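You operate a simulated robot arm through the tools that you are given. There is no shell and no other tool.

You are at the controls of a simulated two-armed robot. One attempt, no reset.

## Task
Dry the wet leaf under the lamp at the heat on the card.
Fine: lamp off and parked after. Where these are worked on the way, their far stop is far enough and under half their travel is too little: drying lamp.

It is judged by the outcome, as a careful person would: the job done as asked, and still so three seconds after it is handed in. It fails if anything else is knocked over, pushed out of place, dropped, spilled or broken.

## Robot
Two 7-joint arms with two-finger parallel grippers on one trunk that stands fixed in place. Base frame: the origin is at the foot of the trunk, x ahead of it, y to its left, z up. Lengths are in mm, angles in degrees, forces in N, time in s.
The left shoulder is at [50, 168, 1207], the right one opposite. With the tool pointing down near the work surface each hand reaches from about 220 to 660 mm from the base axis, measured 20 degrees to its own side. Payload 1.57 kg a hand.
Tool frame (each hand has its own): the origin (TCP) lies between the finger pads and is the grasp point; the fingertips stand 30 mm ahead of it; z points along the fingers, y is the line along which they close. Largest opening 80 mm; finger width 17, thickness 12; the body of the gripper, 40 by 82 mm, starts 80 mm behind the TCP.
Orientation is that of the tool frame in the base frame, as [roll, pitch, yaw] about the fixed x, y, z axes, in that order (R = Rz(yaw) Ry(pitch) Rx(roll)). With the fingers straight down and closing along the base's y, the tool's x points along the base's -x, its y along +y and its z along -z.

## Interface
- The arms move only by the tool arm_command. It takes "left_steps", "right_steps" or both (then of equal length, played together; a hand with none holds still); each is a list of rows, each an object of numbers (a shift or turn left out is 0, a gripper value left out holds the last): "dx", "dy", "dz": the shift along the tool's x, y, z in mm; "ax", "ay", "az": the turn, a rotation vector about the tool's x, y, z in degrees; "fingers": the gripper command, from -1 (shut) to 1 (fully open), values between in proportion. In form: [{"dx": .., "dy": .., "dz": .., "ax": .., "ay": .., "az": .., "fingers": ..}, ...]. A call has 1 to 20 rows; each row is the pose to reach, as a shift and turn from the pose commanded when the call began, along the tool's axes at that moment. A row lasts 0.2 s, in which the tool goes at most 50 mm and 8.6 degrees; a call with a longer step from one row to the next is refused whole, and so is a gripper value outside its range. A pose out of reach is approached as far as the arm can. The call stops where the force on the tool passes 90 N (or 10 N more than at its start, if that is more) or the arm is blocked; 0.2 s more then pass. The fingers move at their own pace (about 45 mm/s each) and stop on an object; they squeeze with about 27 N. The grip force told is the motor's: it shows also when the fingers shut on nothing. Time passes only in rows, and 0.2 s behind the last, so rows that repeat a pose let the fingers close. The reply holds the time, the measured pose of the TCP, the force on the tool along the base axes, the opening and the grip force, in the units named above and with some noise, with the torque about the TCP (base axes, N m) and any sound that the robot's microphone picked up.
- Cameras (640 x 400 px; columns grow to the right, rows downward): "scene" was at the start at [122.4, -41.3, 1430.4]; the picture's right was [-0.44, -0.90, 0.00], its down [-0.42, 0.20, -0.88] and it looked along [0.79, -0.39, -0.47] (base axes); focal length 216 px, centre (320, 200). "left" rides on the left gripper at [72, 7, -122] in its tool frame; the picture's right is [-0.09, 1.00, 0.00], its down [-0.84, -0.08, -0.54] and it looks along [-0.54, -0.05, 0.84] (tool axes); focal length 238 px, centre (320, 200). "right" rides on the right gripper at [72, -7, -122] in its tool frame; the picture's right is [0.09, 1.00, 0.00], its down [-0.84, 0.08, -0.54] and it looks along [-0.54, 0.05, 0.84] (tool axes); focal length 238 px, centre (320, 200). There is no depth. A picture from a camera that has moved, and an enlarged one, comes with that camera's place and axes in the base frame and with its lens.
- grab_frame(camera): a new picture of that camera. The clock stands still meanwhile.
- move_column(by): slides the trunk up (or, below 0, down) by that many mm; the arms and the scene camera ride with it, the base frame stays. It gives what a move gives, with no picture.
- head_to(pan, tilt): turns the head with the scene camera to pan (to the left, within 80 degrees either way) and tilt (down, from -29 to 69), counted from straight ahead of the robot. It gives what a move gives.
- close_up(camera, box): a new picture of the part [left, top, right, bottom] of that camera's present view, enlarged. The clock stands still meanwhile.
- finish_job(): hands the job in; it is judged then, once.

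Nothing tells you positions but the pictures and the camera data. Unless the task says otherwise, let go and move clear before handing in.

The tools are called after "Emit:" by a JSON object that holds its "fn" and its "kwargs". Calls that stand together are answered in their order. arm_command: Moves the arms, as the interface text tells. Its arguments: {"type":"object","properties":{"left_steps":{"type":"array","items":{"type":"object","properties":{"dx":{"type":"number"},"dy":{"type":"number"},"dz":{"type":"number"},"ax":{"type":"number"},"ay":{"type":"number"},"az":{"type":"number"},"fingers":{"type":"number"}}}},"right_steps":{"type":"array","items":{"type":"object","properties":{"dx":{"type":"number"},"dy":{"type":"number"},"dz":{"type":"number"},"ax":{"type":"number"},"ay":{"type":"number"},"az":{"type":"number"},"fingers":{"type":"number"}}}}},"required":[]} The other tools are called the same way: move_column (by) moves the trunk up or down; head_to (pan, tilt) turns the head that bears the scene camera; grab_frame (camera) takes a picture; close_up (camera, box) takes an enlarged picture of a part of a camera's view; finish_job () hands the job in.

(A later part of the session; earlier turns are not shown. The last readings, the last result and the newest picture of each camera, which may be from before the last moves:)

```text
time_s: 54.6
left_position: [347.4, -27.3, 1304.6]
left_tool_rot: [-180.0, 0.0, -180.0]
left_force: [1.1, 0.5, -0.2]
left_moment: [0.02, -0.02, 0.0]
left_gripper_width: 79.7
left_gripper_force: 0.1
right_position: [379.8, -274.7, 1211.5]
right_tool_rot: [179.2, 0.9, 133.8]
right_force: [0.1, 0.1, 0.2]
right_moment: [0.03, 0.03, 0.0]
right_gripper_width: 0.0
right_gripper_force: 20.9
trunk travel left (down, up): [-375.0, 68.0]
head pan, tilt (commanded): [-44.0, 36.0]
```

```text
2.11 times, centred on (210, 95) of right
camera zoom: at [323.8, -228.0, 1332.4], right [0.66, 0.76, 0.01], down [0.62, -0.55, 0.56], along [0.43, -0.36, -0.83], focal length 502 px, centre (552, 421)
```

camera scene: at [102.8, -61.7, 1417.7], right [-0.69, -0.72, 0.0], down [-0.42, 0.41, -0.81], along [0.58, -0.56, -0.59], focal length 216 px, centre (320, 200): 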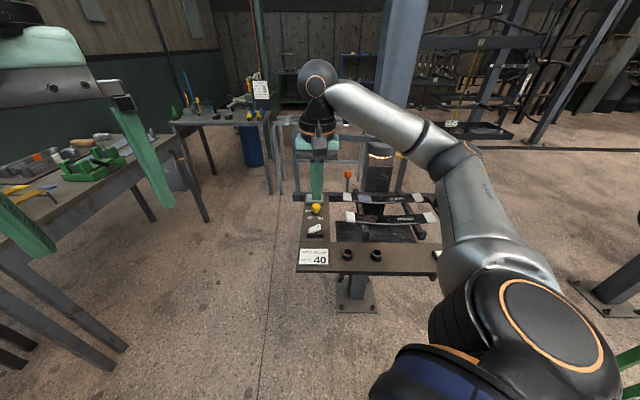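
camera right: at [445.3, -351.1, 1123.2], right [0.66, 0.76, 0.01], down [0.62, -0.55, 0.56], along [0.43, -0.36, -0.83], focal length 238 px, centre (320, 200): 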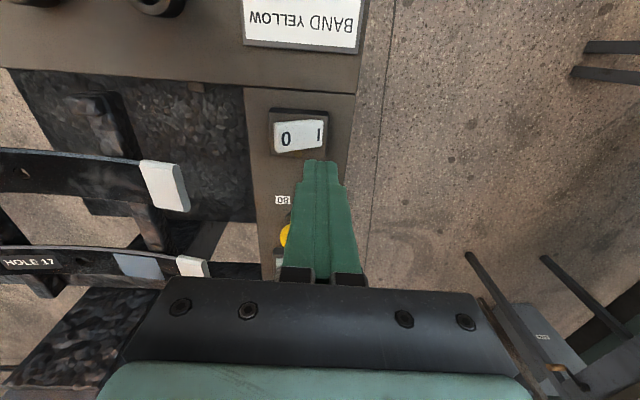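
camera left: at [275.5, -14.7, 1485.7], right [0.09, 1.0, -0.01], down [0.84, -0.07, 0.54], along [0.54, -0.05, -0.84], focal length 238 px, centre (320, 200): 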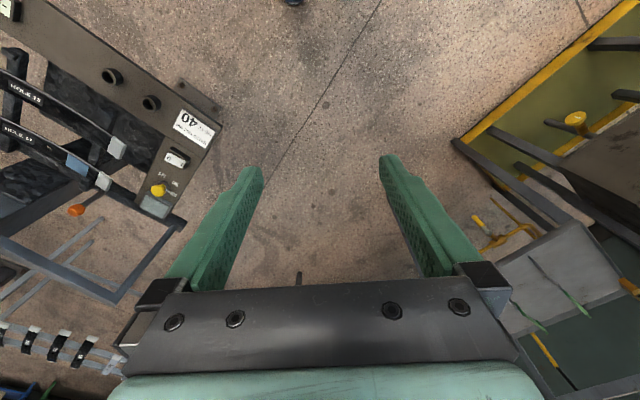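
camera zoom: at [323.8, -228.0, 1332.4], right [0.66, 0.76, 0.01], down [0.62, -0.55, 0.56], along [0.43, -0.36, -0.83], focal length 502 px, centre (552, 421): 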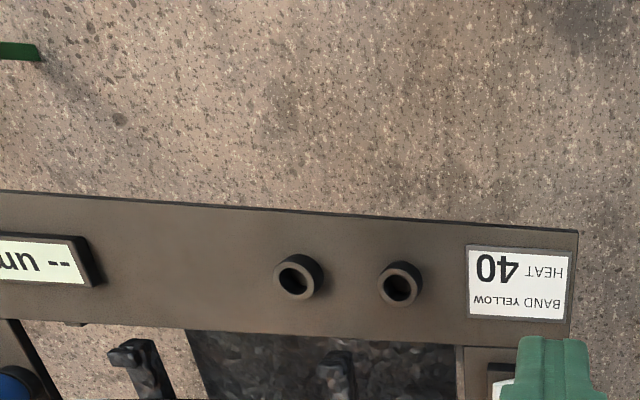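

The lamp is glowing and the display is still blank. I'll wait a few seconds and watch for a change.

Emit:
{"fn": "arm_command", "kwargs": {"right_steps": [{"dz": 0}, {"dz": 0}, {"dz": 0}, {"dz": 0}, {"dz": 0}, {"dz": 0}, {"dz": 0}, {"dz": 0}, {"dz": 0}, {"dz": 0}, {"dz": 0}, {"dz": 0}, {"dz": 0}, {"dz": 0}, {"dz": 0}]}}

Emit:
{"fn": "close_up", "kwargs": {"camera": "scene", "box": [285, 130, 445, 250]}}

Emit:
{"fn": "close_up", "kwargs": {"camera": "scene", "box": [285, 190, 365, 250]}}

```text
time_s: 57.8
left_position: [346.5, -27.1, 1303.4]
left_tool_rot: [-179.9, 0.0, -179.9]
left_force: [0.8, -0.3, -0.6]
left_moment: [0.02, 0.02, -0.02]
left_gripper_width: 79.9
left_gripper_force: 0.1
right_position: [381.0, -274.7, 1211.9]
right_tool_rot: [179.2, 1.1, 133.9]
right_force: [-0.3, -0.5, 0.4]
right_moment: [-0.04, -0.01, 0.0]
right_gripper_width: 0.2
right_gripper_force: 20.8
trunk travel left (down, up): [-375.0, 68.0]
head pan, tilt (commanded): [-44.0, 36.0]
```

```text
3.33 times, centred on (365, 190) of scene
camera zoom: at [103.3, -62.1, 1417.6], right [-0.69, -0.72, 0.0], down [-0.42, 0.41, -0.81], along [0.58, -0.56, -0.59], focal length 719 px, centre (170, 233)
```

zoom: 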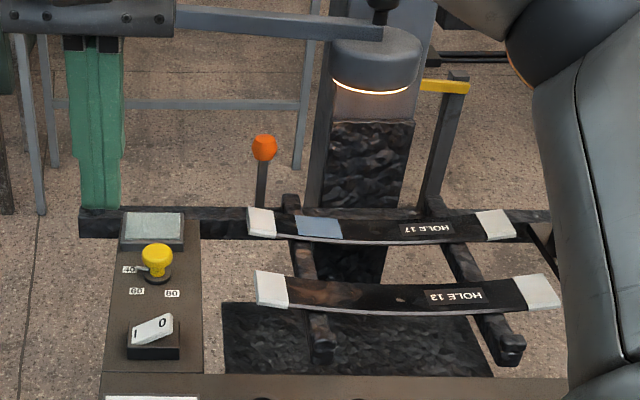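

```text
6.67 times, centred on (325, 220) of scene
camera zoom: at [103.3, -62.1, 1417.6], right [-0.69, -0.72, 0.0], down [-0.42, 0.41, -0.81], along [0.58, -0.56, -0.59], focal length 1439 px, centre (287, 67)
```

zoom: 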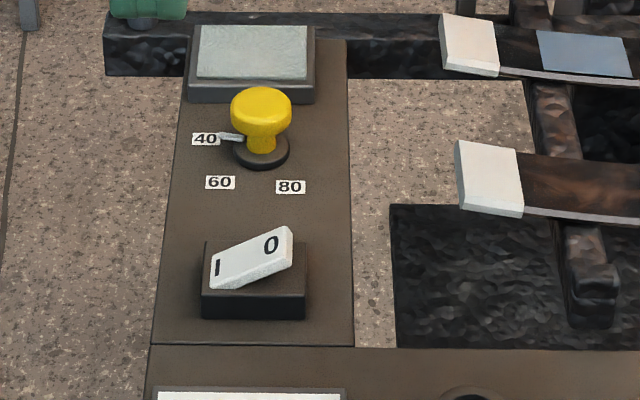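

There's no visible change after about 6 s on. The lamp centre is directly over leaf 17, beside its band, so I'll keep waiting and watching.

Emit:
{"fn": "arm_command", "kwargs": {"right_steps": [{"dz": 0}, {"dz": 0}, {"dz": 0}, {"dz": 0}, {"dz": 0}, {"dz": 0}, {"dz": 0}, {"dz": 0}, {"dz": 0}, {"dz": 0}, {"dz": 0}, {"dz": 0}, {"dz": 0}, {"dz": 0}, {"dz": 0}, {"dz": 0}, {"dz": 0}, {"dz": 0}, {"dz": 0}, {"dz": 0}]}}

Emit:
{"fn": "close_up", "kwargs": {"camera": "scene", "box": [285, 130, 445, 250]}}

Emit:
{"fn": "close_up", "kwargs": {"camera": "left", "box": [0, 80, 220, 260]}}

```text
time_s: 62.0
left_position: [348.2, -26.3, 1303.7]
left_tool_rot: [-179.9, -0.1, -179.9]
left_force: [0.7, -0.5, -0.7]
left_moment: [0.03, -0.01, 0.05]
left_gripper_width: 79.9
left_gripper_force: 0.1
right_position: [381.1, -274.6, 1212.9]
right_tool_rot: [179.2, 0.9, 133.8]
right_force: [1.2, -0.7, -0.3]
right_moment: [0.01, 0.03, -0.05]
right_gripper_width: 0.0
right_gripper_force: 21.6
trunk travel left (down, up): [-375.0, 68.0]
head pan, tilt (commanded): [-44.0, 36.0]
```

```text
3.33 times, centred on (365, 190) of scene
camera zoom: at [103.3, -62.1, 1417.6], right [-0.69, -0.72, 0.0], down [-0.42, 0.41, -0.81], along [0.58, -0.56, -0.59], focal length 719 px, centre (170, 233)
```

zoom: 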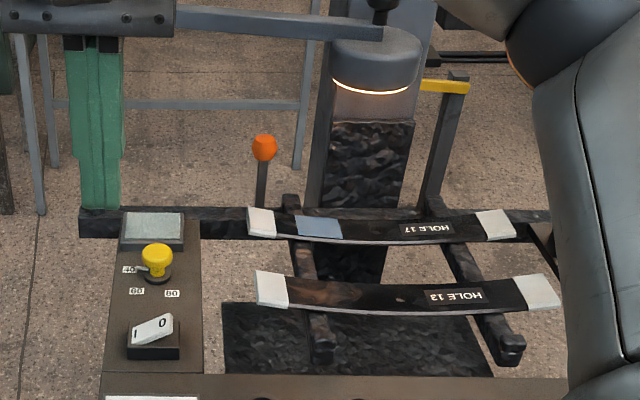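

```text
2.22 times, centred on (110, 170) of left
camera zoom: at [275.2, -20.5, 1425.5], right [0.09, 1.0, 0.0], down [0.84, -0.08, 0.54], along [0.54, -0.05, -0.84], focal length 530 px, centre (787, 267)
```

zoom: 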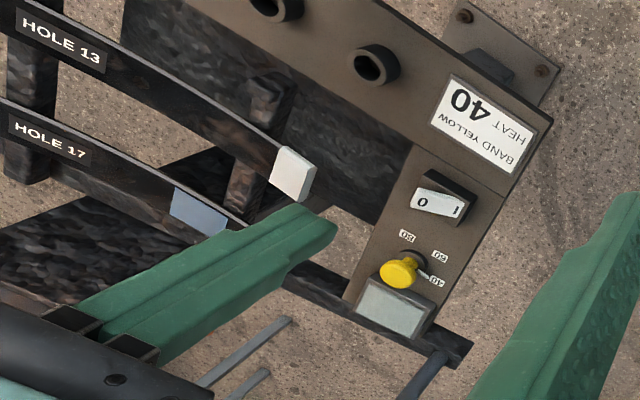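

Ten seconds on now. I'll wait more and compare close views of the band and the panel.

Emit:
{"fn": "arm_command", "kwargs": {"right_steps": [{"dz": 0}, {"dz": 0}, {"dz": 0}, {"dz": 0}, {"dz": 0}, {"dz": 0}, {"dz": 0}, {"dz": 0}, {"dz": 0}, {"dz": 0}, {"dz": 0}, {"dz": 0}, {"dz": 0}, {"dz": 0}, {"dz": 0}, {"dz": 0}, {"dz": 0}, {"dz": 0}, {"dz": 0}, {"dz": 0}]}}

Emit:
{"fn": "close_up", "kwargs": {"camera": "scene", "box": [345, 175, 385, 200]}}

Emit:
{"fn": "close_up", "kwargs": {"camera": "scene", "box": [300, 190, 350, 230]}}

Emit:
{"fn": "close_up", "kwargs": {"camera": "scene", "box": [345, 190, 435, 230]}}

```text
time_s: 66.2
left_position: [347.1, -26.1, 1304.0]
left_tool_rot: [-180.0, 0.0, -179.9]
left_force: [-1.2, -0.1, 0.0]
left_moment: [-0.01, 0.03, 0.0]
left_gripper_width: 80.2
left_gripper_force: 0.1
right_position: [380.5, -274.5, 1212.4]
right_tool_rot: [179.1, 1.1, 133.9]
right_force: [0.1, -0.5, -0.3]
right_moment: [-0.02, -0.02, -0.02]
right_gripper_width: 0.0
right_gripper_force: 21.4
trunk travel left (down, up): [-375.0, 68.0]
head pan, tilt (commanded): [-44.0, 36.0]
```

```text
16.00 times, centred on (365, 188) of scene
camera zoom: at [103.3, -62.1, 1417.6], right [-0.69, -0.72, 0.0], down [-0.42, 0.41, -0.81], along [0.58, -0.56, -0.59], focal length 3453 px, centre (-400, 400)
```

zoom: 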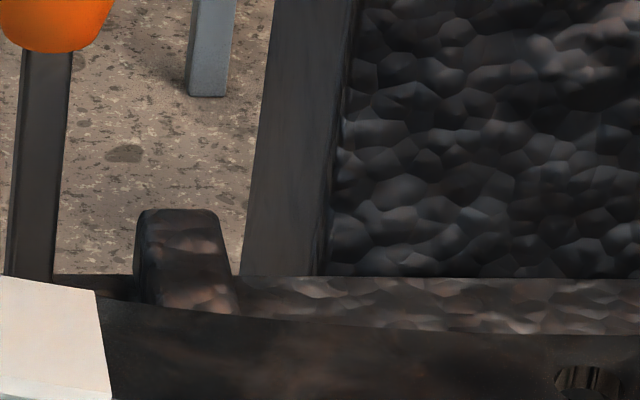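

```text
10.00 times, centred on (325, 210) of scene
camera zoom: at [103.3, -62.1, 1417.6], right [-0.69, -0.72, 0.0], down [-0.42, 0.41, -0.81], along [0.58, -0.56, -0.59], focal length 2158 px, centre (270, 100)
```

zoom: 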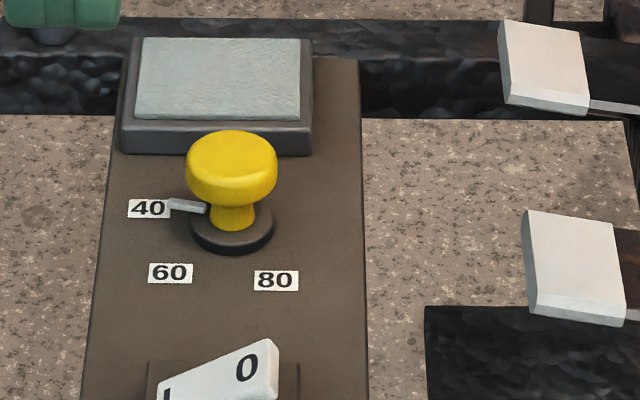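

```text
7.11 times, centred on (390, 210) of scene
camera zoom: at [103.3, -62.1, 1417.6], right [-0.69, -0.72, 0.0], down [-0.42, 0.41, -0.81], along [0.58, -0.56, -0.59], focal length 1535 px, centre (-178, 129)
```

zoom: 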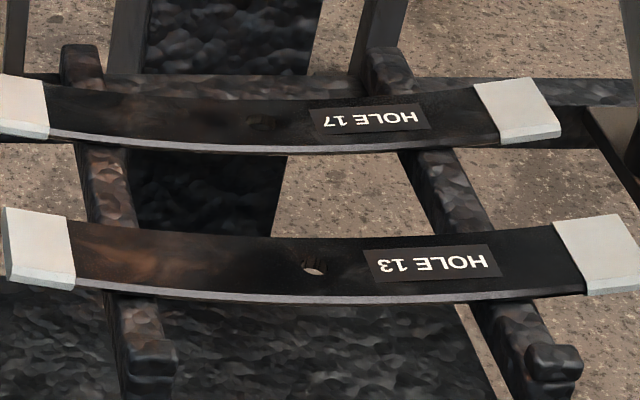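

The blue patch on leaf 17 has vanished, so it was the wet film and the leaf is now dry. Next I'll switch the lamp off by pressing the 0 end, starting above it.

Emit:
{"fn": "arm_command", "kwargs": {"right_steps": [{"dx": -28, "dy": -6, "dz": 34, "fingers": -1}, {"dx": -56, "dy": -12, "dz": 68, "fingers": -1}, {"dx": -84, "dy": -17.5, "dz": 103, "fingers": -1}, {"dx": -112, "dy": -23.5, "dz": 138, "fingers": -1}, {"dx": -140, "dy": -29.3, "dz": 172, "fingers": -1}, {"dx": -165.8, "dy": -34.7, "dz": 204.7, "fingers": -1}, {"dx": -165.8, "dy": -34.7, "dz": 204.7, "fingers": -1}]}}

Emit:
{"fn": "grab_frame", "kwargs": {"camera": "right"}}

Emit:
{"fn": "close_up", "kwargs": {"camera": "scene", "box": [285, 180, 365, 250]}}

Emit:
{"fn": "close_up", "kwargs": {"camera": "left", "box": [0, 60, 200, 200]}}

```text
time_s: 67.8
left_position: [346.6, -25.9, 1302.9]
left_tool_rot: [-180.0, 0.1, -179.9]
left_force: [-0.6, 0.1, 0.6]
left_moment: [0.05, -0.02, -0.03]
left_gripper_width: 79.7
left_gripper_force: 0.0
right_position: [472.0, -417.8, 1008.4]
right_tool_rot: [179.1, 1.1, 133.7]
right_force: [-0.1, -0.4, 0.2]
right_moment: [-0.03, -0.05, -0.05]
right_gripper_width: 0.0
right_gripper_force: 21.5
trunk travel left (down, up): [-375.0, 68.0]
head pan, tilt (commanded): [-44.0, 36.0]
```

```text
taken
camera right: at [414.9, -370.6, 1128.9], right [0.65, 0.76, 0.01], down [0.62, -0.55, 0.56], along [0.43, -0.36, -0.83], focal length 238 px, centre (320, 200)
```

right: 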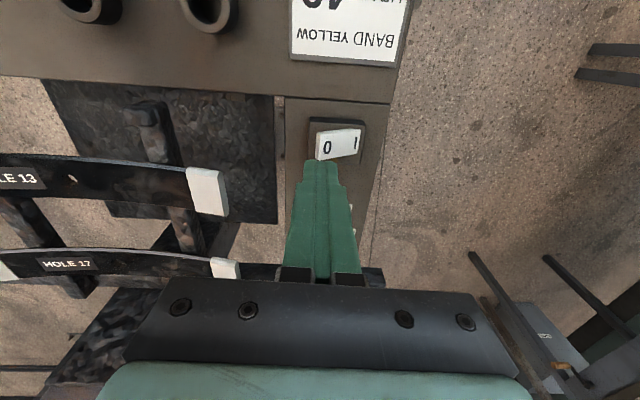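

```text
5.71 times, centred on (325, 215) of scene
camera zoom: at [103.1, -61.9, 1417.7], right [-0.69, -0.72, 0.0], down [-0.42, 0.41, -0.81], along [0.58, -0.56, -0.59], focal length 1233 px, centre (291, 114)
```

zoom: 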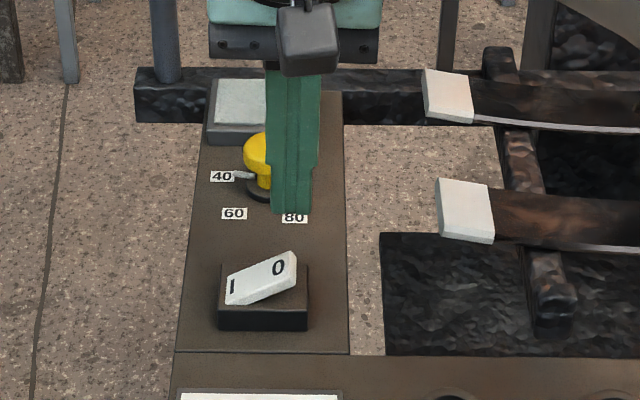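

```text
2.86 times, centred on (100, 130) of left
camera zoom: at [275.0, -20.3, 1425.6], right [0.09, 1.0, 0.0], down [0.84, -0.08, 0.54], along [0.54, -0.05, -0.84], focal length 681 px, centre (949, 400)
```

zoom: 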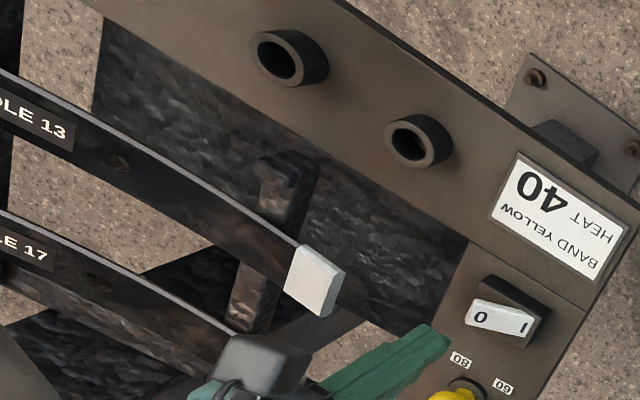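

Leaf 17's surface is clean in this view as well, and the tip is just above the 0 mark. I'll press it down gently.

Emit:
{"fn": "arm_command", "kwargs": {"right_steps": [{"dy": 3, "dz": 20}, {"dy": 3, "dz": 36}, {"dy": 3, "dz": 42}, {"dy": 3, "dz": 47}, {"dy": 3, "dz": 51}, {"dy": 3, "dz": 53}, {"dy": 3, "dz": 53}]}}

Emit:
{"fn": "close_up", "kwargs": {"camera": "scene", "box": [285, 130, 445, 250]}}

```text
time_s: 69.4
left_position: [344.7, -24.0, 1305.0]
left_tool_rot: [-179.9, 0.1, -179.8]
left_force: [-0.5, -0.4, 0.2]
left_moment: [0.01, 0.01, 0.03]
left_gripper_width: 79.9
left_gripper_force: 0.0
right_position: [476.4, -415.7, 961.4]
right_tool_rot: [178.6, 1.6, 133.7]
right_force: [-1.4, -4.0, 34.0]
right_moment: [-0.14, 0.38, 0.06]
right_gripper_width: 0.0
right_gripper_force: 21.4
trunk travel left (down, up): [-375.0, 68.0]
head pan, tilt (commanded): [-44.0, 36.0]
```

```text
3.33 times, centred on (365, 190) of scene
camera zoom: at [100.4, -59.9, 1418.4], right [-0.69, -0.72, 0.0], down [-0.42, 0.41, -0.81], along [0.58, -0.56, -0.59], focal length 719 px, centre (170, 233)
```

zoom: 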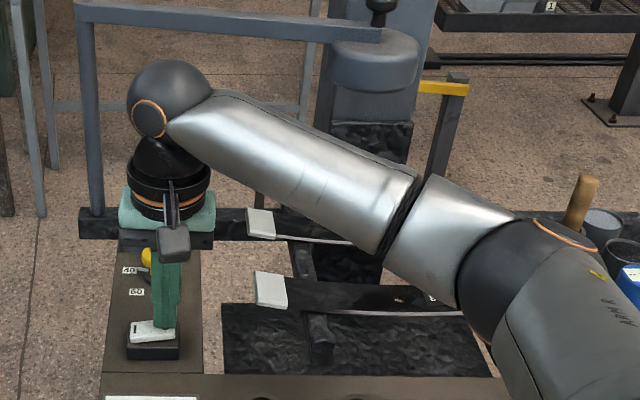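

The glow is gone, so the lamp is off. I'll lift straight up and check that it stays off.

Emit:
{"fn": "arm_command", "kwargs": {"right_steps": [{"dz": -15}, {"dz": -50}, {"dz": -95}, {"dz": -140}]}}

Emit:
{"fn": "close_up", "kwargs": {"camera": "scene", "box": [285, 130, 445, 250]}}

Emit:
{"fn": "close_up", "kwargs": {"camera": "right", "box": [0, 0, 360, 280]}}

```text
time_s: 70.4
left_position: [346.2, -26.4, 1303.4]
left_tool_rot: [-179.9, 0.0, -179.8]
left_force: [0.5, -0.2, 0.7]
left_moment: [-0.01, -0.02, 0.0]
left_gripper_width: 80.1
left_gripper_force: 0.0
right_position: [473.2, -415.1, 1095.7]
right_tool_rot: [179.2, 1.0, 133.8]
right_force: [0.1, 0.0, 0.0]
right_moment: [0.01, 0.01, -0.01]
right_gripper_width: 0.1
right_gripper_force: 21.1
trunk travel left (down, up): [-375.0, 68.0]
head pan, tilt (commanded): [-44.0, 36.0]
```

```text
3.33 times, centred on (365, 190) of scene
camera zoom: at [103.0, -61.6, 1417.6], right [-0.69, -0.72, 0.0], down [-0.42, 0.41, -0.81], along [0.58, -0.56, -0.59], focal length 719 px, centre (170, 233)
```

zoom: 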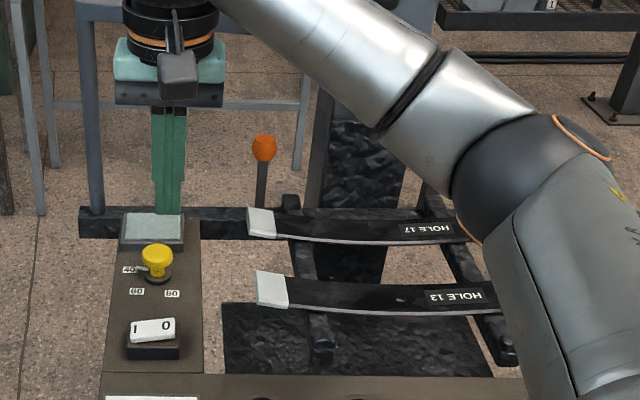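

```text
1.43 times, centred on (180, 140) of right
camera zoom: at [415.7, -368.7, 1215.7], right [0.65, 0.76, 0.01], down [0.62, -0.55, 0.56], along [0.43, -0.36, -0.83], focal length 340 px, centre (520, 286)
```

zoom: 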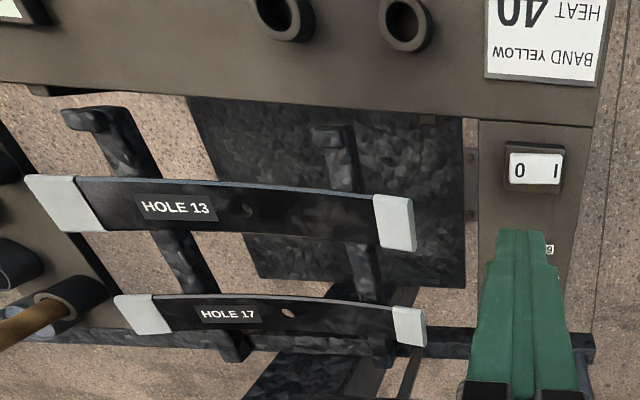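

The lamp is off, the rocker is back to its resting tilt, and both leaves are undisturbed. Now I'll raise up and go back to the lamp to park it.

Emit:
{"fn": "arm_command", "kwargs": {"right_steps": [{"dx": -8, "dy": -15, "dz": -40, "fingers": -0.2}, {"dx": -18, "dy": -34, "dz": -80, "fingers": 0.2}, {"dx": -30, "dy": -56, "dz": -118, "fingers": 0.5}, {"dx": -43.2, "dy": -78.3, "dz": -154.5, "fingers": 0.5}, {"dx": -43.2, "dy": -78.3, "dz": -154.5, "fingers": 0.5}]}}

Emit:
{"fn": "move_column", "kwargs": {"by": 60}}

Emit:
{"fn": "close_up", "kwargs": {"camera": "scene", "box": [285, 150, 445, 270]}}

Emit:
{"fn": "grab_frame", "kwargs": {"camera": "right"}}

```text
time_s: 71.6
left_position: [348.1, -26.6, 1303.5]
left_tool_rot: [180.0, 0.0, -179.8]
left_force: [-0.1, -0.5, 0.2]
left_moment: [0.02, 0.0, -0.02]
left_gripper_width: 79.9
left_gripper_force: 0.0
right_position: [443.1, -504.8, 1248.5]
right_tool_rot: [179.1, 1.0, 133.8]
right_force: [-0.1, -0.6, -0.2]
right_moment: [-0.01, 0.0, -0.01]
right_gripper_width: 59.8
right_gripper_force: 0.2
trunk travel left (down, up): [-375.0, 68.0]
head pan, tilt (commanded): [-44.0, 36.0]
```

```text
time_s: 72.6
left_position: [346.2, -26.7, 1364.0]
left_tool_rot: [180.0, 0.0, -179.9]
left_force: [0.7, -0.2, -0.5]
left_moment: [0.0, 0.03, 0.04]
left_gripper_width: 79.8
left_gripper_force: 0.0
right_position: [442.0, -503.8, 1309.0]
right_tool_rot: [179.1, 1.1, 133.7]
right_force: [-0.2, 0.2, -0.6]
right_moment: [0.0, -0.01, -0.02]
right_gripper_width: 60.1
right_gripper_force: 0.0
trunk travel left (down, up): [-435.0, 8.0]
head pan, tilt (commanded): [-44.0, 36.0]
```

```text
3.33 times, centred on (365, 210) of scene
camera zoom: at [103.6, -62.2, 1477.6], right [-0.69, -0.72, 0.0], down [-0.42, 0.41, -0.81], along [0.58, -0.56, -0.59], focal length 719 px, centre (170, 167)
```

zoom: 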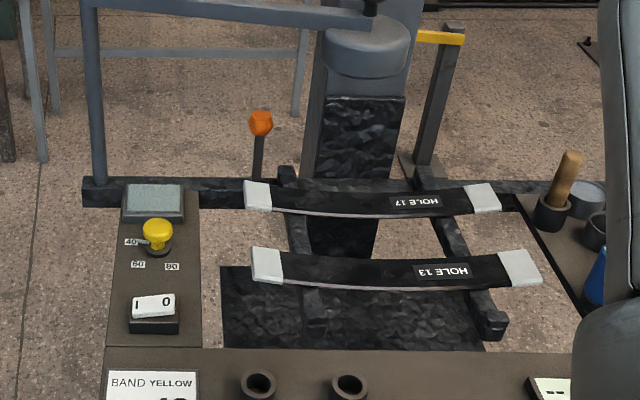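

```text
taken
camera right: at [385.2, -456.8, 1429.0], right [0.65, 0.76, 0.01], down [0.62, -0.55, 0.56], along [0.43, -0.36, -0.83], focal length 238 px, centre (320, 200)
```

right: 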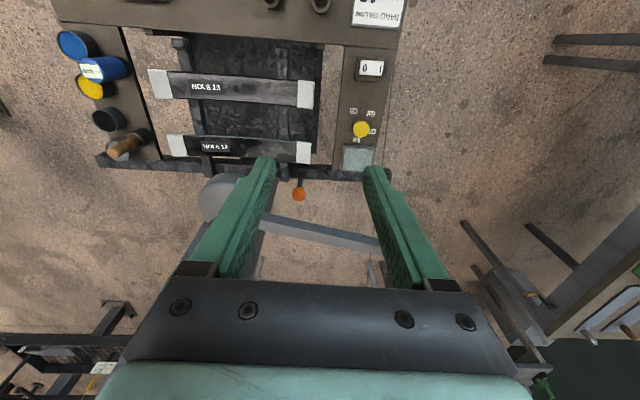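

All is in order. Next I'll move to the tilted pre-grasp above the lamp knob.

Emit:
{"fn": "arm_command", "kwargs": {"right_steps": [{"dx": -20, "dy": -29, "dz": 1, "ay": -6.5, "fingers": 0.5}, {"dx": -41, "dy": -59, "dz": 2, "ay": -13, "fingers": 0.5}, {"dx": -61, "dy": -88, "dz": 3, "ay": -19.5, "fingers": 0.5}, {"dx": -81.5, "dy": -117.7, "dz": 4, "ay": -26, "fingers": 0.5}, {"dx": -81.5, "dy": -117.7, "dz": 4, "ay": -26, "fingers": 0.5}]}}

Emit:
{"fn": "grab_frame", "kwargs": {"camera": "right"}}

Emit:
{"fn": "close_up", "kwargs": {"camera": "scene", "box": [285, 70, 485, 240]}}

```text
time_s: 73.8
left_position: [347.8, -27.0, 1362.6]
left_tool_rot: [-179.8, 0.0, -179.9]
left_force: [0.1, 0.4, 0.4]
left_moment: [0.0, 0.0, 0.01]
left_gripper_width: 79.9
left_gripper_force: 0.0
right_position: [413.1, -643.7, 1304.9]
right_tool_rot: [179.1, 27.1, 133.3]
right_force: [-0.7, 0.6, 0.3]
right_moment: [0.01, -0.02, 0.0]
right_gripper_width: 60.1
right_gripper_force: 0.2
trunk travel left (down, up): [-435.0, 8.0]
head pan, tilt (commanded): [-44.0, 36.0]
```

```text
taken
camera right: at [324.4, -563.0, 1380.9], right [0.66, 0.75, -0.03], down [0.39, -0.32, 0.86], along [0.64, -0.58, -0.5], focal length 238 px, centre (320, 200)
```

right: 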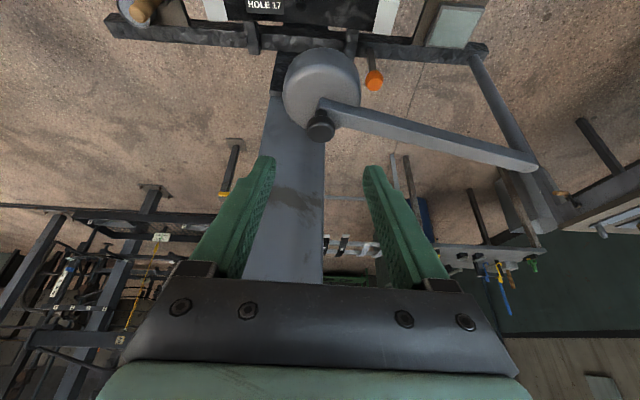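

```text
2.35 times, centred on (385, 155) of scene
camera zoom: at [103.5, -61.7, 1477.7], right [-0.69, -0.72, 0.0], down [-0.42, 0.41, -0.81], along [0.58, -0.56, -0.59], focal length 508 px, centre (167, 306)
```

zoom: 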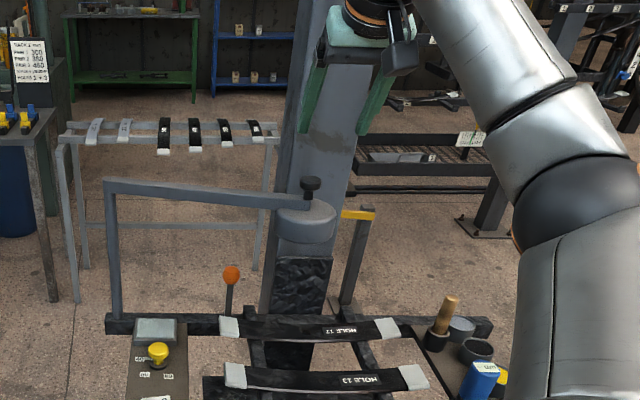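

The knob is at about (450, -677, 1195). I'll go in along the tool axis with the fingers open.

Emit:
{"fn": "arm_command", "kwargs": {"right_steps": [{"dx": 1, "dy": 0.7, "dz": 35, "fingers": 0.4}, {"dx": 2, "dy": 1.4, "dz": 70, "fingers": 0.4}, {"dx": 2.7, "dy": 2, "dz": 102, "fingers": 0.4}, {"dx": 2.7, "dy": 2, "dz": 102, "fingers": 0.4}]}}

Emit:
{"fn": "grab_frame", "kwargs": {"camera": "right"}}

Emit:
{"fn": "close_up", "kwargs": {"camera": "scene", "box": [325, 100, 445, 200]}}

```text
time_s: 74.8
left_position: [346.9, -26.2, 1364.0]
left_tool_rot: [-179.8, 0.1, -179.9]
left_force: [-0.9, -0.3, 0.0]
left_moment: [0.0, 0.0, -0.01]
left_gripper_width: 80.1
left_gripper_force: 0.1
right_position: [445.5, -673.9, 1212.7]
right_tool_rot: [178.9, 27.1, 133.3]
right_force: [-0.3, 0.3, 0.2]
right_moment: [-0.01, 0.0, -0.03]
right_gripper_width: 55.8
right_gripper_force: 0.1
trunk travel left (down, up): [-435.0, 8.0]
head pan, tilt (commanded): [-44.0, 36.0]
```

```text
taken
camera right: at [357.5, -592.8, 1288.1], right [0.66, 0.75, -0.03], down [0.39, -0.32, 0.86], along [0.64, -0.58, -0.5], focal length 238 px, centre (320, 200)
```

right: 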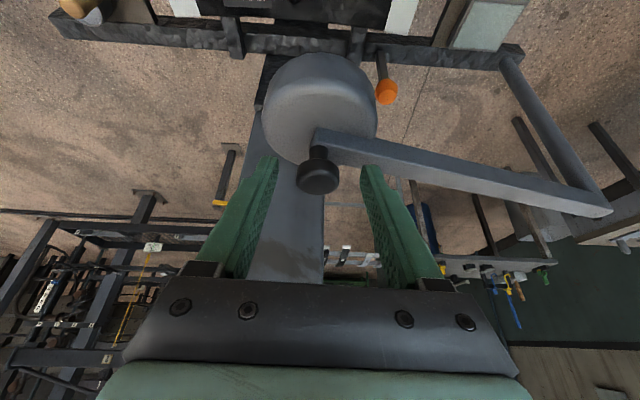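

```text
4.00 times, centred on (385, 150) of scene
camera zoom: at [103.0, -61.8, 1477.7], right [-0.69, -0.72, 0.0], down [-0.42, 0.41, -0.81], along [0.58, -0.56, -0.59], focal length 863 px, centre (60, 400)
```

zoom: 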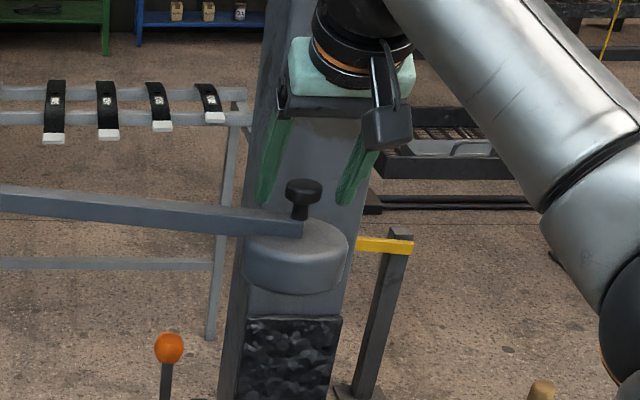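

The cap is centred between the fingers, the same as in the first grip. Closing.

Emit:
{"fn": "arm_command", "kwargs": {"right_steps": [{"fingers": -1}, {"fingers": -1}, {"fingers": -1}, {"fingers": -1}, {"fingers": -1}]}}

Emit:
{"fn": "grab_frame", "kwargs": {"camera": "right"}}

```text
time_s: 76.0
left_position: [346.7, -27.2, 1363.5]
left_tool_rot: [179.9, 0.0, -180.0]
left_force: [0.1, 0.4, 0.1]
left_moment: [-0.01, 0.02, -0.02]
left_gripper_width: 80.1
left_gripper_force: 0.1
right_position: [445.0, -673.2, 1213.7]
right_tool_rot: [179.0, 27.0, 133.2]
right_force: [-3.6, -3.5, -0.8]
right_moment: [-0.04, 0.27, -0.18]
right_gripper_width: 29.1
right_gripper_force: 39.3
trunk travel left (down, up): [-435.0, 8.0]
head pan, tilt (commanded): [-44.0, 36.0]
```

```text
taken
camera right: at [357.0, -593.6, 1288.0], right [0.66, 0.75, -0.03], down [0.39, -0.32, 0.86], along [0.64, -0.58, -0.5], focal length 238 px, centre (320, 200)
```

right: 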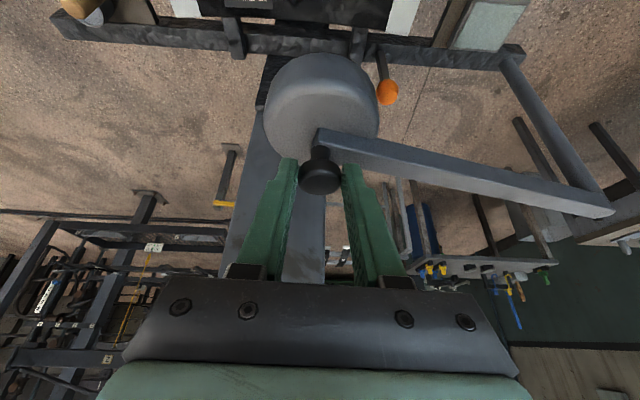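

Gripped at 29 mm with low force. Now I'll swing the lamp back along its arc towards park.

Emit:
{"fn": "arm_command", "kwargs": {"right_steps": [{"dx": 12, "dy": 3.3, "dz": -6.2, "ax": -1, "az": -2, "fingers": -1}, {"dx": 24.3, "dy": 6.5, "dz": -12.3, "ax": -2.03, "az": -3.99, "fingers": -1}, {"dx": 46.5, "dy": 15.7, "dz": -23.4, "ax": -4.07, "az": -7.98, "fingers": -1}, {"dx": 67.8, "dy": 27, "dz": -34.1, "ax": -6.1, "az": -11.95, "fingers": -1}, {"dx": 88.2, "dy": 40.4, "dz": -44.3, "ax": -8.1, "az": -15.95, "fingers": -1}, {"dx": 107.3, "dy": 55.8, "dz": -53.7, "ax": -10.2, "az": -19.95, "fingers": -1}]}}

Emit:
{"fn": "grab_frame", "kwargs": {"camera": "right"}}

Emit:
{"fn": "grab_frame", "kwargs": {"camera": "scene"}}

```text
time_s: 77.4
left_position: [343.3, -27.3, 1365.0]
left_tool_rot: [180.0, 0.2, -180.0]
left_force: [0.6, -0.6, -0.7]
left_moment: [0.0, 0.02, -0.02]
left_gripper_width: 80.1
left_gripper_force: 0.1
right_position: [399.4, -548.2, 1212.3]
right_tool_rot: [179.1, 26.9, 155.9]
right_force: [-20.3, -2.7, -3.1]
right_moment: [-0.32, 0.84, -0.32]
right_gripper_width: 29.4
right_gripper_force: 39.0
trunk travel left (down, up): [-435.0, 8.0]
head pan, tilt (commanded): [-44.0, 36.0]
```

```text
taken
camera right: at [287.0, -507.1, 1288.3], right [0.32, 0.95, -0.03], down [0.48, -0.14, 0.86], along [0.81, -0.29, -0.5], focal length 238 px, centre (320, 200)
```

right: 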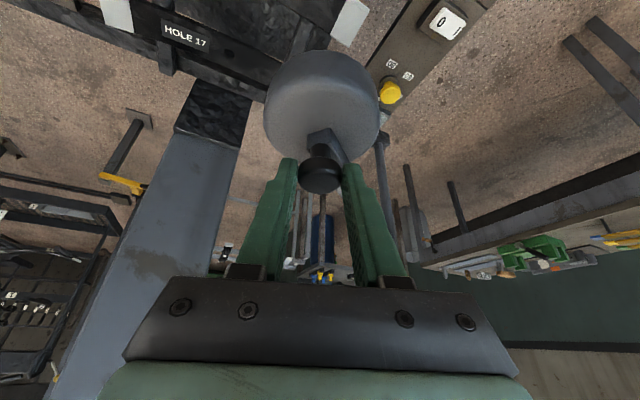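

```text
taken
camera scene: at [100.2, -62.8, 1477.8], right [-0.69, -0.72, 0.0], down [-0.42, 0.41, -0.81], along [0.58, -0.56, -0.59], focal length 216 px, centre (320, 200)
```

scene: 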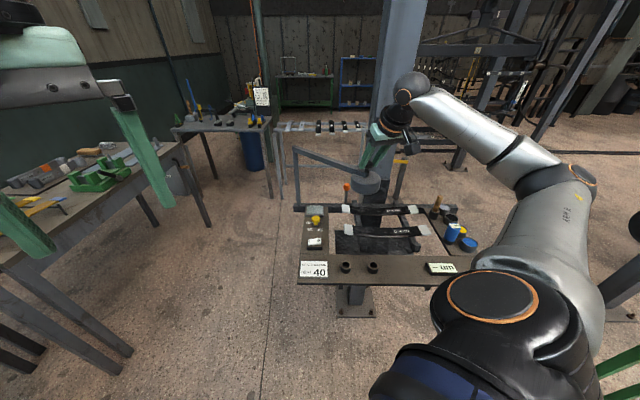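

The lamp follows well, with a small radial pull that I'll correct for. Continuing.

Emit:
{"fn": "arm_command", "kwargs": {"right_steps": [{"dx": 13.9, "dy": 23.2, "dz": -6.7, "ax": -2, "az": -3.94, "fingers": -1}, {"dx": 22.5, "dy": 47.4, "dz": -10.7, "ax": -4, "az": -7.88, "fingers": -1}, {"dx": 29.2, "dy": 72.2, "dz": -13.7, "ax": -6, "az": -11.8, "fingers": -1}, {"dx": 33.9, "dy": 97.9, "dz": -15.6, "ax": -8, "az": -15.8, "fingers": -1}, {"dx": 36.4, "dy": 123.7, "dz": -16.5, "ax": -10, "az": -19.7, "fingers": -1}, {"dx": 37, "dy": 150.3, "dz": -16.4, "ax": -10, "az": -19.7, "fingers": -1}, {"dx": 35.6, "dy": 176.8, "dz": -15.3, "ax": -10, "az": -19.7, "fingers": -1}]}}

Emit:
{"fn": "grab_frame", "kwargs": {"camera": "right"}}

Emit:
{"fn": "grab_frame", "kwargs": {"camera": "scene"}}

```text
time_s: 79.0
left_position: [347.4, -25.6, 1364.6]
left_tool_rot: [-179.9, 0.0, -179.9]
left_force: [0.5, 0.4, 0.3]
left_moment: [-0.03, 0.0, 0.01]
left_gripper_width: 80.0
left_gripper_force: 0.1
right_position: [440.6, -370.6, 1214.2]
right_tool_rot: [179.3, 28.0, 177.9]
right_force: [3.3, -2.5, 8.2]
right_moment: [0.15, 0.35, -0.28]
right_gripper_width: 29.5
right_gripper_force: 38.8
trunk travel left (down, up): [-435.0, 8.0]
head pan, tilt (commanded): [-44.0, 36.0]
```

```text
taken
camera right: at [319.2, -374.7, 1287.7], right [-0.05, 1.0, -0.03], down [0.49, 0.05, 0.87], along [0.87, 0.03, -0.49], focal length 238 px, centre (320, 200)
```

right: 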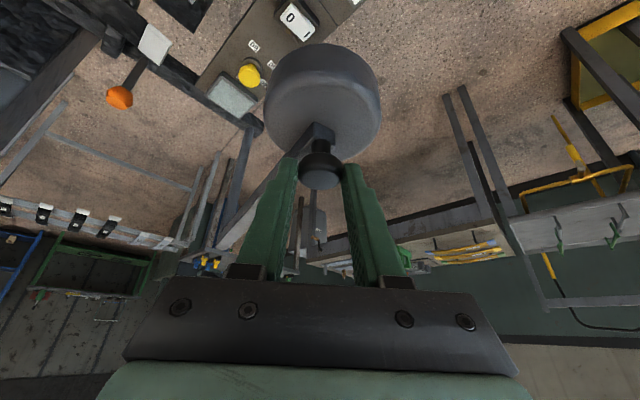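

```text
taken
camera scene: at [103.4, -61.7, 1477.9], right [-0.69, -0.72, 0.0], down [-0.42, 0.41, -0.81], along [0.58, -0.56, -0.59], focal length 216 px, centre (320, 200)
```

scene: 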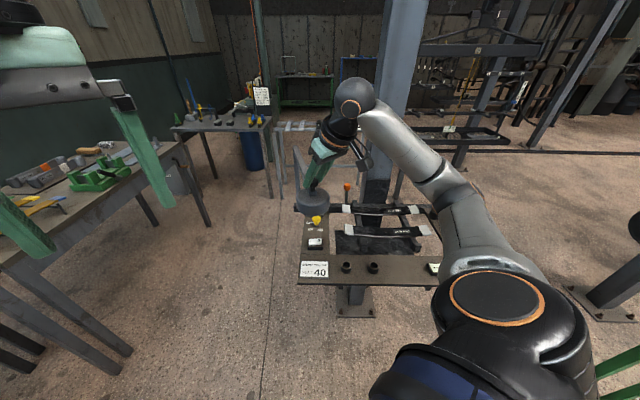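

At about 150 degrees with low forces. I'll carry on towards the parked position.

Emit:
{"fn": "arm_command", "kwargs": {"right_steps": [{"dx": -13, "dy": 22.7, "dz": 7.2, "fingers": -1}, {"dx": -26.7, "dy": 44.4, "dz": 14.7, "fingers": -1}, {"dx": -41.9, "dy": 64.5, "dz": 23.1, "fingers": -1}, {"dx": -58.6, "dy": 83.1, "dz": 32.2, "fingers": -1}, {"dx": -76.8, "dy": 99.9, "dz": 42, "fingers": -1}]}}

Emit:
{"fn": "head_to", "kwargs": {"pan": -30, "tilt": 32}}

Emit:
{"fn": "grab_frame", "kwargs": {"camera": "scene"}}

Emit:
{"fn": "grab_frame", "kwargs": {"camera": "right"}}

```text
time_s: 80.2
left_position: [346.6, -26.6, 1364.6]
left_tool_rot: [-179.9, 0.0, -179.9]
left_force: [-0.4, 1.2, 0.6]
left_moment: [0.01, -0.03, 0.0]
left_gripper_width: 80.1
left_gripper_force: 0.0
right_position: [531.3, -271.0, 1212.9]
right_tool_rot: [179.4, 28.0, 177.9]
right_force: [3.0, -5.0, 10.6]
right_moment: [0.12, 0.22, -0.13]
right_gripper_width: 29.2
right_gripper_force: 39.4
trunk travel left (down, up): [-435.0, 8.0]
head pan, tilt (commanded): [-44.0, 36.0]
```

```text
time_s: 80.9
left_position: [346.5, -26.2, 1364.3]
left_tool_rot: [-180.0, 0.0, -179.9]
left_force: [0.1, 0.0, 0.1]
left_moment: [-0.01, -0.04, 0.01]
left_gripper_width: 79.9
left_gripper_force: 0.1
right_position: [531.5, -272.0, 1211.7]
right_tool_rot: [179.2, 27.8, 178.0]
right_force: [5.1, -5.5, 13.6]
right_moment: [-0.26, -0.27, 0.1]
right_gripper_width: 29.3
right_gripper_force: 39.0
trunk travel left (down, up): [-435.0, 8.0]
head pan, tilt (commanded): [-30.0, 32.0]
```

```text
taken
camera scene: at [117.4, -46.5, 1483.9], right [-0.5, -0.87, 0.0], down [-0.46, 0.27, -0.85], along [0.73, -0.42, -0.53], focal length 216 px, centre (320, 200)
```

scene: 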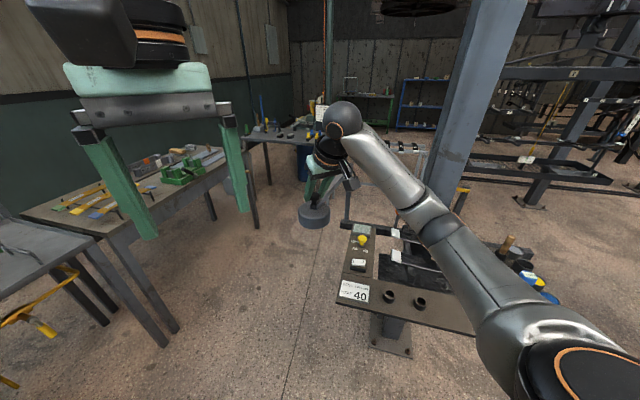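

```text
taken
camera right: at [410.6, -276.5, 1286.6], right [-0.05, 1.0, -0.03], down [0.49, 0.05, 0.87], along [0.87, 0.03, -0.49], focal length 238 px, centre (320, 200)
```

right: 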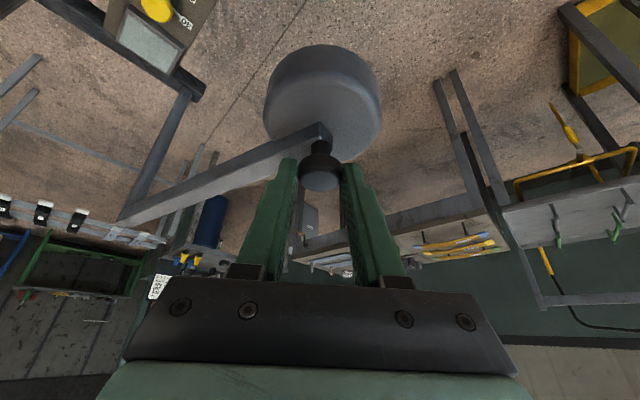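

At about 125 degrees now. The last stretch to the park stop comes in gentle steps.

Emit:
{"fn": "arm_command", "kwargs": {"right_steps": [{"dx": -19.4, "dy": 15.1, "dz": 10.5, "fingers": -1}, {"dx": -39.8, "dy": 28.1, "dz": 21.5, "fingers": -1}, {"dx": -52.5, "dy": 35, "dz": 28.3, "fingers": -1}, {"dx": -61.2, "dy": 39.1, "dz": 33, "fingers": -1}, {"dx": -64.7, "dy": 40.6, "dz": 34.9, "fingers": -1}, {"dx": -64.7, "dy": 40.6, "dz": 34.9, "fingers": -1}]}}

Emit:
{"fn": "grab_frame", "kwargs": {"camera": "right"}}

Emit:
{"fn": "close_up", "kwargs": {"camera": "scene", "box": [250, 110, 370, 220]}}

```text
time_s: 82.3
left_position: [340.9, -28.5, 1365.6]
left_tool_rot: [179.9, 0.3, -179.9]
left_force: [0.4, 0.4, -0.2]
left_moment: [0.03, 0.02, -0.08]
left_gripper_width: 79.9
left_gripper_force: 0.1
right_position: [597.5, -235.7, 1213.3]
right_tool_rot: [179.5, 27.1, 177.9]
right_force: [-36.7, -11.7, 2.5]
right_moment: [-0.24, 0.52, -0.32]
right_gripper_width: 29.4
right_gripper_force: 39.4
trunk travel left (down, up): [-435.0, 8.0]
head pan, tilt (commanded): [-30.0, 32.0]
```

```text
taken
camera right: at [478.8, -240.2, 1287.3], right [-0.05, 1.0, -0.03], down [0.5, 0.06, 0.86], along [0.86, 0.03, -0.5], focal length 238 px, centre (320, 200)
```

right: 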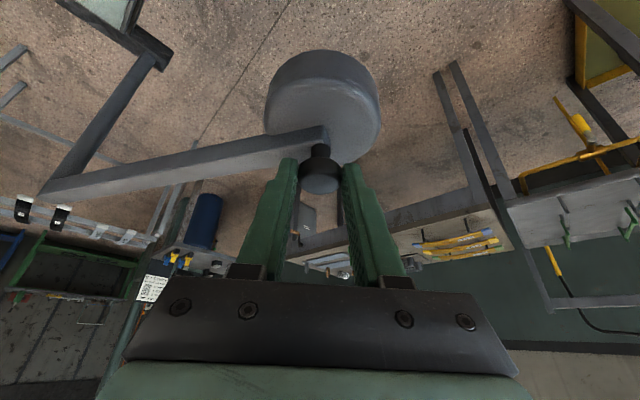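

```text
3.64 times, centred on (310, 165) of scene
camera zoom: at [111.2, -48.0, 1484.3], right [-0.5, -0.87, 0.0], down [-0.45, 0.27, -0.85], along [0.74, -0.42, -0.53], focal length 785 px, centre (356, 327)
```

zoom: 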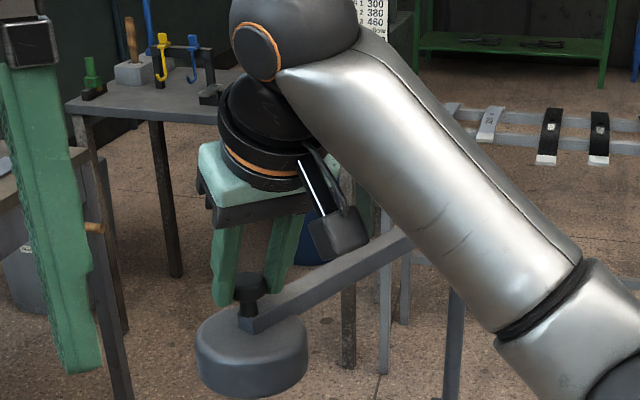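

The reaction points back along the arc, so the lamp is resting against its park stop. I'll open and withdraw along the tool axis.

Emit:
{"fn": "arm_command", "kwargs": {"right_steps": [{"dx": 3, "fingers": 0.3}, {"dx": 5, "fingers": 0.3}, {"dx": 5, "fingers": 0.3}, {"dx": 5, "dz": -25, "fingers": 0.3}, {"dx": 5, "dz": -60, "fingers": 0.3}, {"dx": 5, "dz": -100, "fingers": 0.3}]}}

Emit:
{"fn": "grab_frame", "kwargs": {"camera": "right"}}

Emit:
{"fn": "close_up", "kwargs": {"camera": "scene", "box": [250, 110, 370, 220]}}

```text
time_s: 83.7
left_position: [346.4, -27.0, 1365.5]
left_tool_rot: [-179.9, 0.1, -179.9]
left_force: [0.3, -0.5, -0.2]
left_moment: [0.01, 0.01, -0.01]
left_gripper_width: 80.0
left_gripper_force: 0.1
right_position: [551.5, -231.6, 1297.3]
right_tool_rot: [179.3, 27.7, 178.0]
right_force: [0.2, 0.0, -0.1]
right_moment: [0.01, -0.05, 0.0]
right_gripper_width: 51.7
right_gripper_force: 0.1
trunk travel left (down, up): [-435.0, 8.0]
head pan, tilt (commanded): [-30.0, 32.0]
```

```text
taken
camera right: at [431.1, -236.4, 1371.2], right [-0.05, 1.0, -0.03], down [0.49, 0.05, 0.87], along [0.87, 0.03, -0.49], focal length 238 px, centre (320, 200)
```

right: 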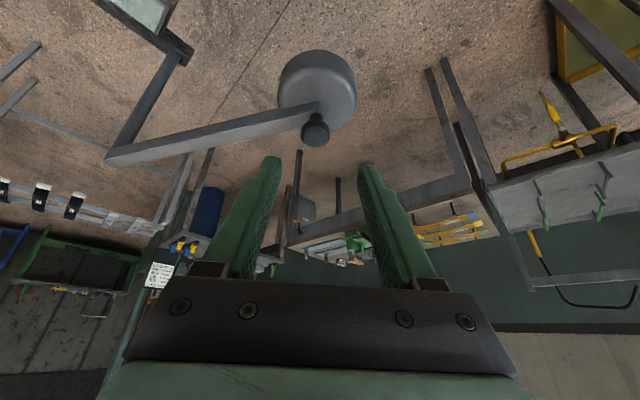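

```text
3.64 times, centred on (310, 165) of scene
camera zoom: at [117.0, -45.9, 1483.9], right [-0.5, -0.87, 0.0], down [-0.46, 0.26, -0.85], along [0.73, -0.42, -0.53], focal length 785 px, centre (356, 327)
```

zoom: 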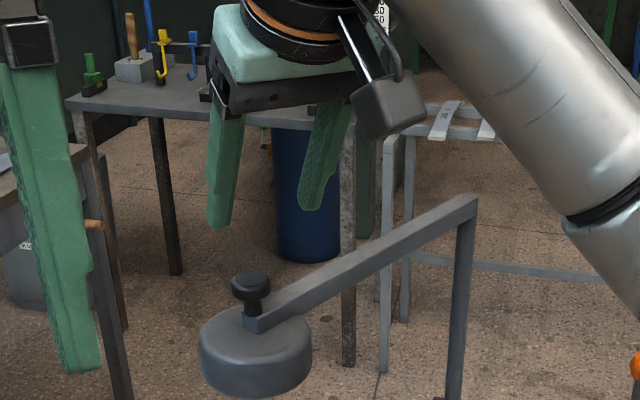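

The lamp's picture matches the view before I moved it, so it's parked where it began. I'll withdraw the hand to a neutral place and do a final check of everything.

Emit:
{"fn": "arm_command", "kwargs": {"right_steps": [{"dx": 18, "dy": -25, "dz": -20, "ay": 4.5}, {"dx": 37, "dy": -55, "dz": -36, "ay": 9}, {"dx": 56, "dy": -85, "dz": -52, "ay": 13.5}, {"dx": 74, "dy": -115, "dz": -68, "ay": 18}, {"dx": 93, "dy": -145, "dz": -84, "ay": 22.5}, {"dx": 111, "dy": -174, "dz": -98, "ay": 27}, {"dx": 111, "dy": -174, "dz": -98, "ay": 27}]}}

Emit:
{"fn": "head_to", "kwargs": {"pan": -44, "tilt": 36}}

Emit:
{"fn": "grab_frame", "kwargs": {"camera": "scene"}}

Emit:
{"fn": "grab_frame", "kwargs": {"camera": "right"}}

Emit:
{"fn": "close_up", "kwargs": {"camera": "scene", "box": [285, 190, 485, 310]}}

```text
time_s: 85.3
left_position: [346.8, -25.8, 1363.3]
left_tool_rot: [-179.9, 0.0, -179.9]
left_force: [0.1, -1.5, 0.3]
left_moment: [0.02, 0.05, 0.01]
left_gripper_width: 79.9
left_gripper_force: 0.1
right_position: [407.3, -404.0, 1329.3]
right_tool_rot: [179.3, 0.6, 178.2]
right_force: [0.4, -0.2, -0.2]
right_moment: [0.03, 0.02, -0.01]
right_gripper_width: 51.7
right_gripper_force: 0.0
trunk travel left (down, up): [-435.0, 8.0]
head pan, tilt (commanded): [-30.0, 32.0]
```

```text
time_s: 86.1
left_position: [347.2, -27.4, 1364.0]
left_tool_rot: [-179.9, -0.1, -179.9]
left_force: [0.4, 0.1, 0.3]
left_moment: [-0.01, 0.0, 0.0]
left_gripper_width: 79.6
left_gripper_force: 0.0
right_position: [405.8, -403.7, 1330.3]
right_tool_rot: [179.3, 0.7, 178.3]
right_force: [-0.3, 0.9, -0.9]
right_moment: [0.01, 0.03, -0.01]
right_gripper_width: 51.9
right_gripper_force: 0.0
trunk travel left (down, up): [-435.0, 8.0]
head pan, tilt (commanded): [-44.0, 36.0]
```

```text
taken
camera scene: at [103.4, -62.0, 1477.7], right [-0.69, -0.72, 0.0], down [-0.42, 0.41, -0.81], along [0.58, -0.56, -0.59], focal length 216 px, centre (320, 200)
```

scene: 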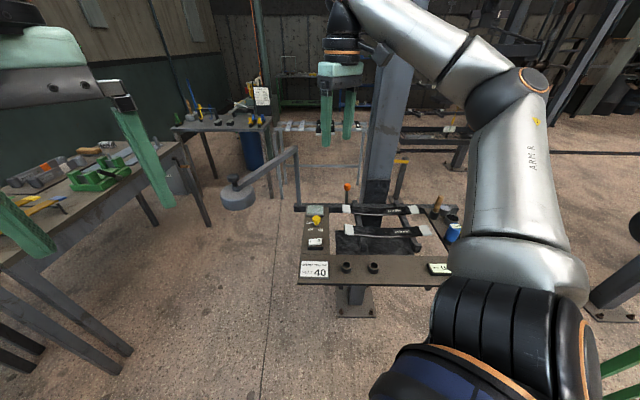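

```text
taken
camera right: at [332.3, -409.5, 1450.0], right [-0.06, 1.0, 0.01], down [0.83, 0.05, 0.55], along [0.55, 0.04, -0.83], focal length 238 px, centre (320, 200)
```

right: 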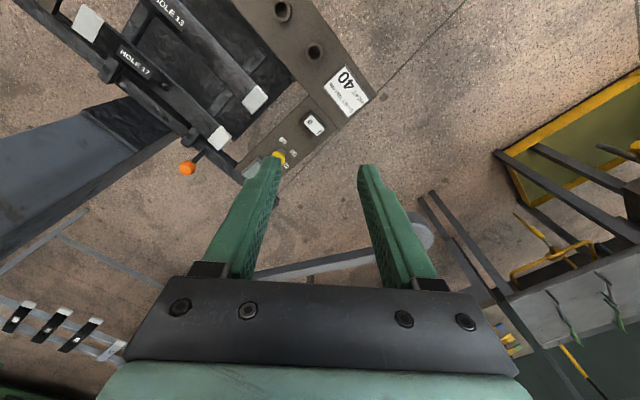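

```text
3.20 times, centred on (385, 250) of scene
camera zoom: at [103.4, -62.0, 1477.7], right [-0.69, -0.72, 0.0], down [-0.42, 0.41, -0.81], along [0.58, -0.56, -0.59], focal length 691 px, centre (112, 40)
```

zoom: 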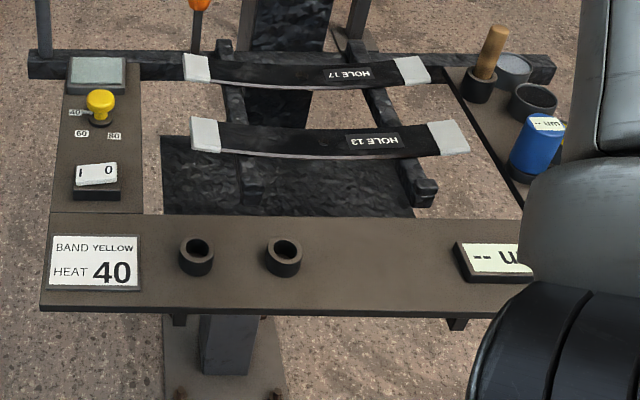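

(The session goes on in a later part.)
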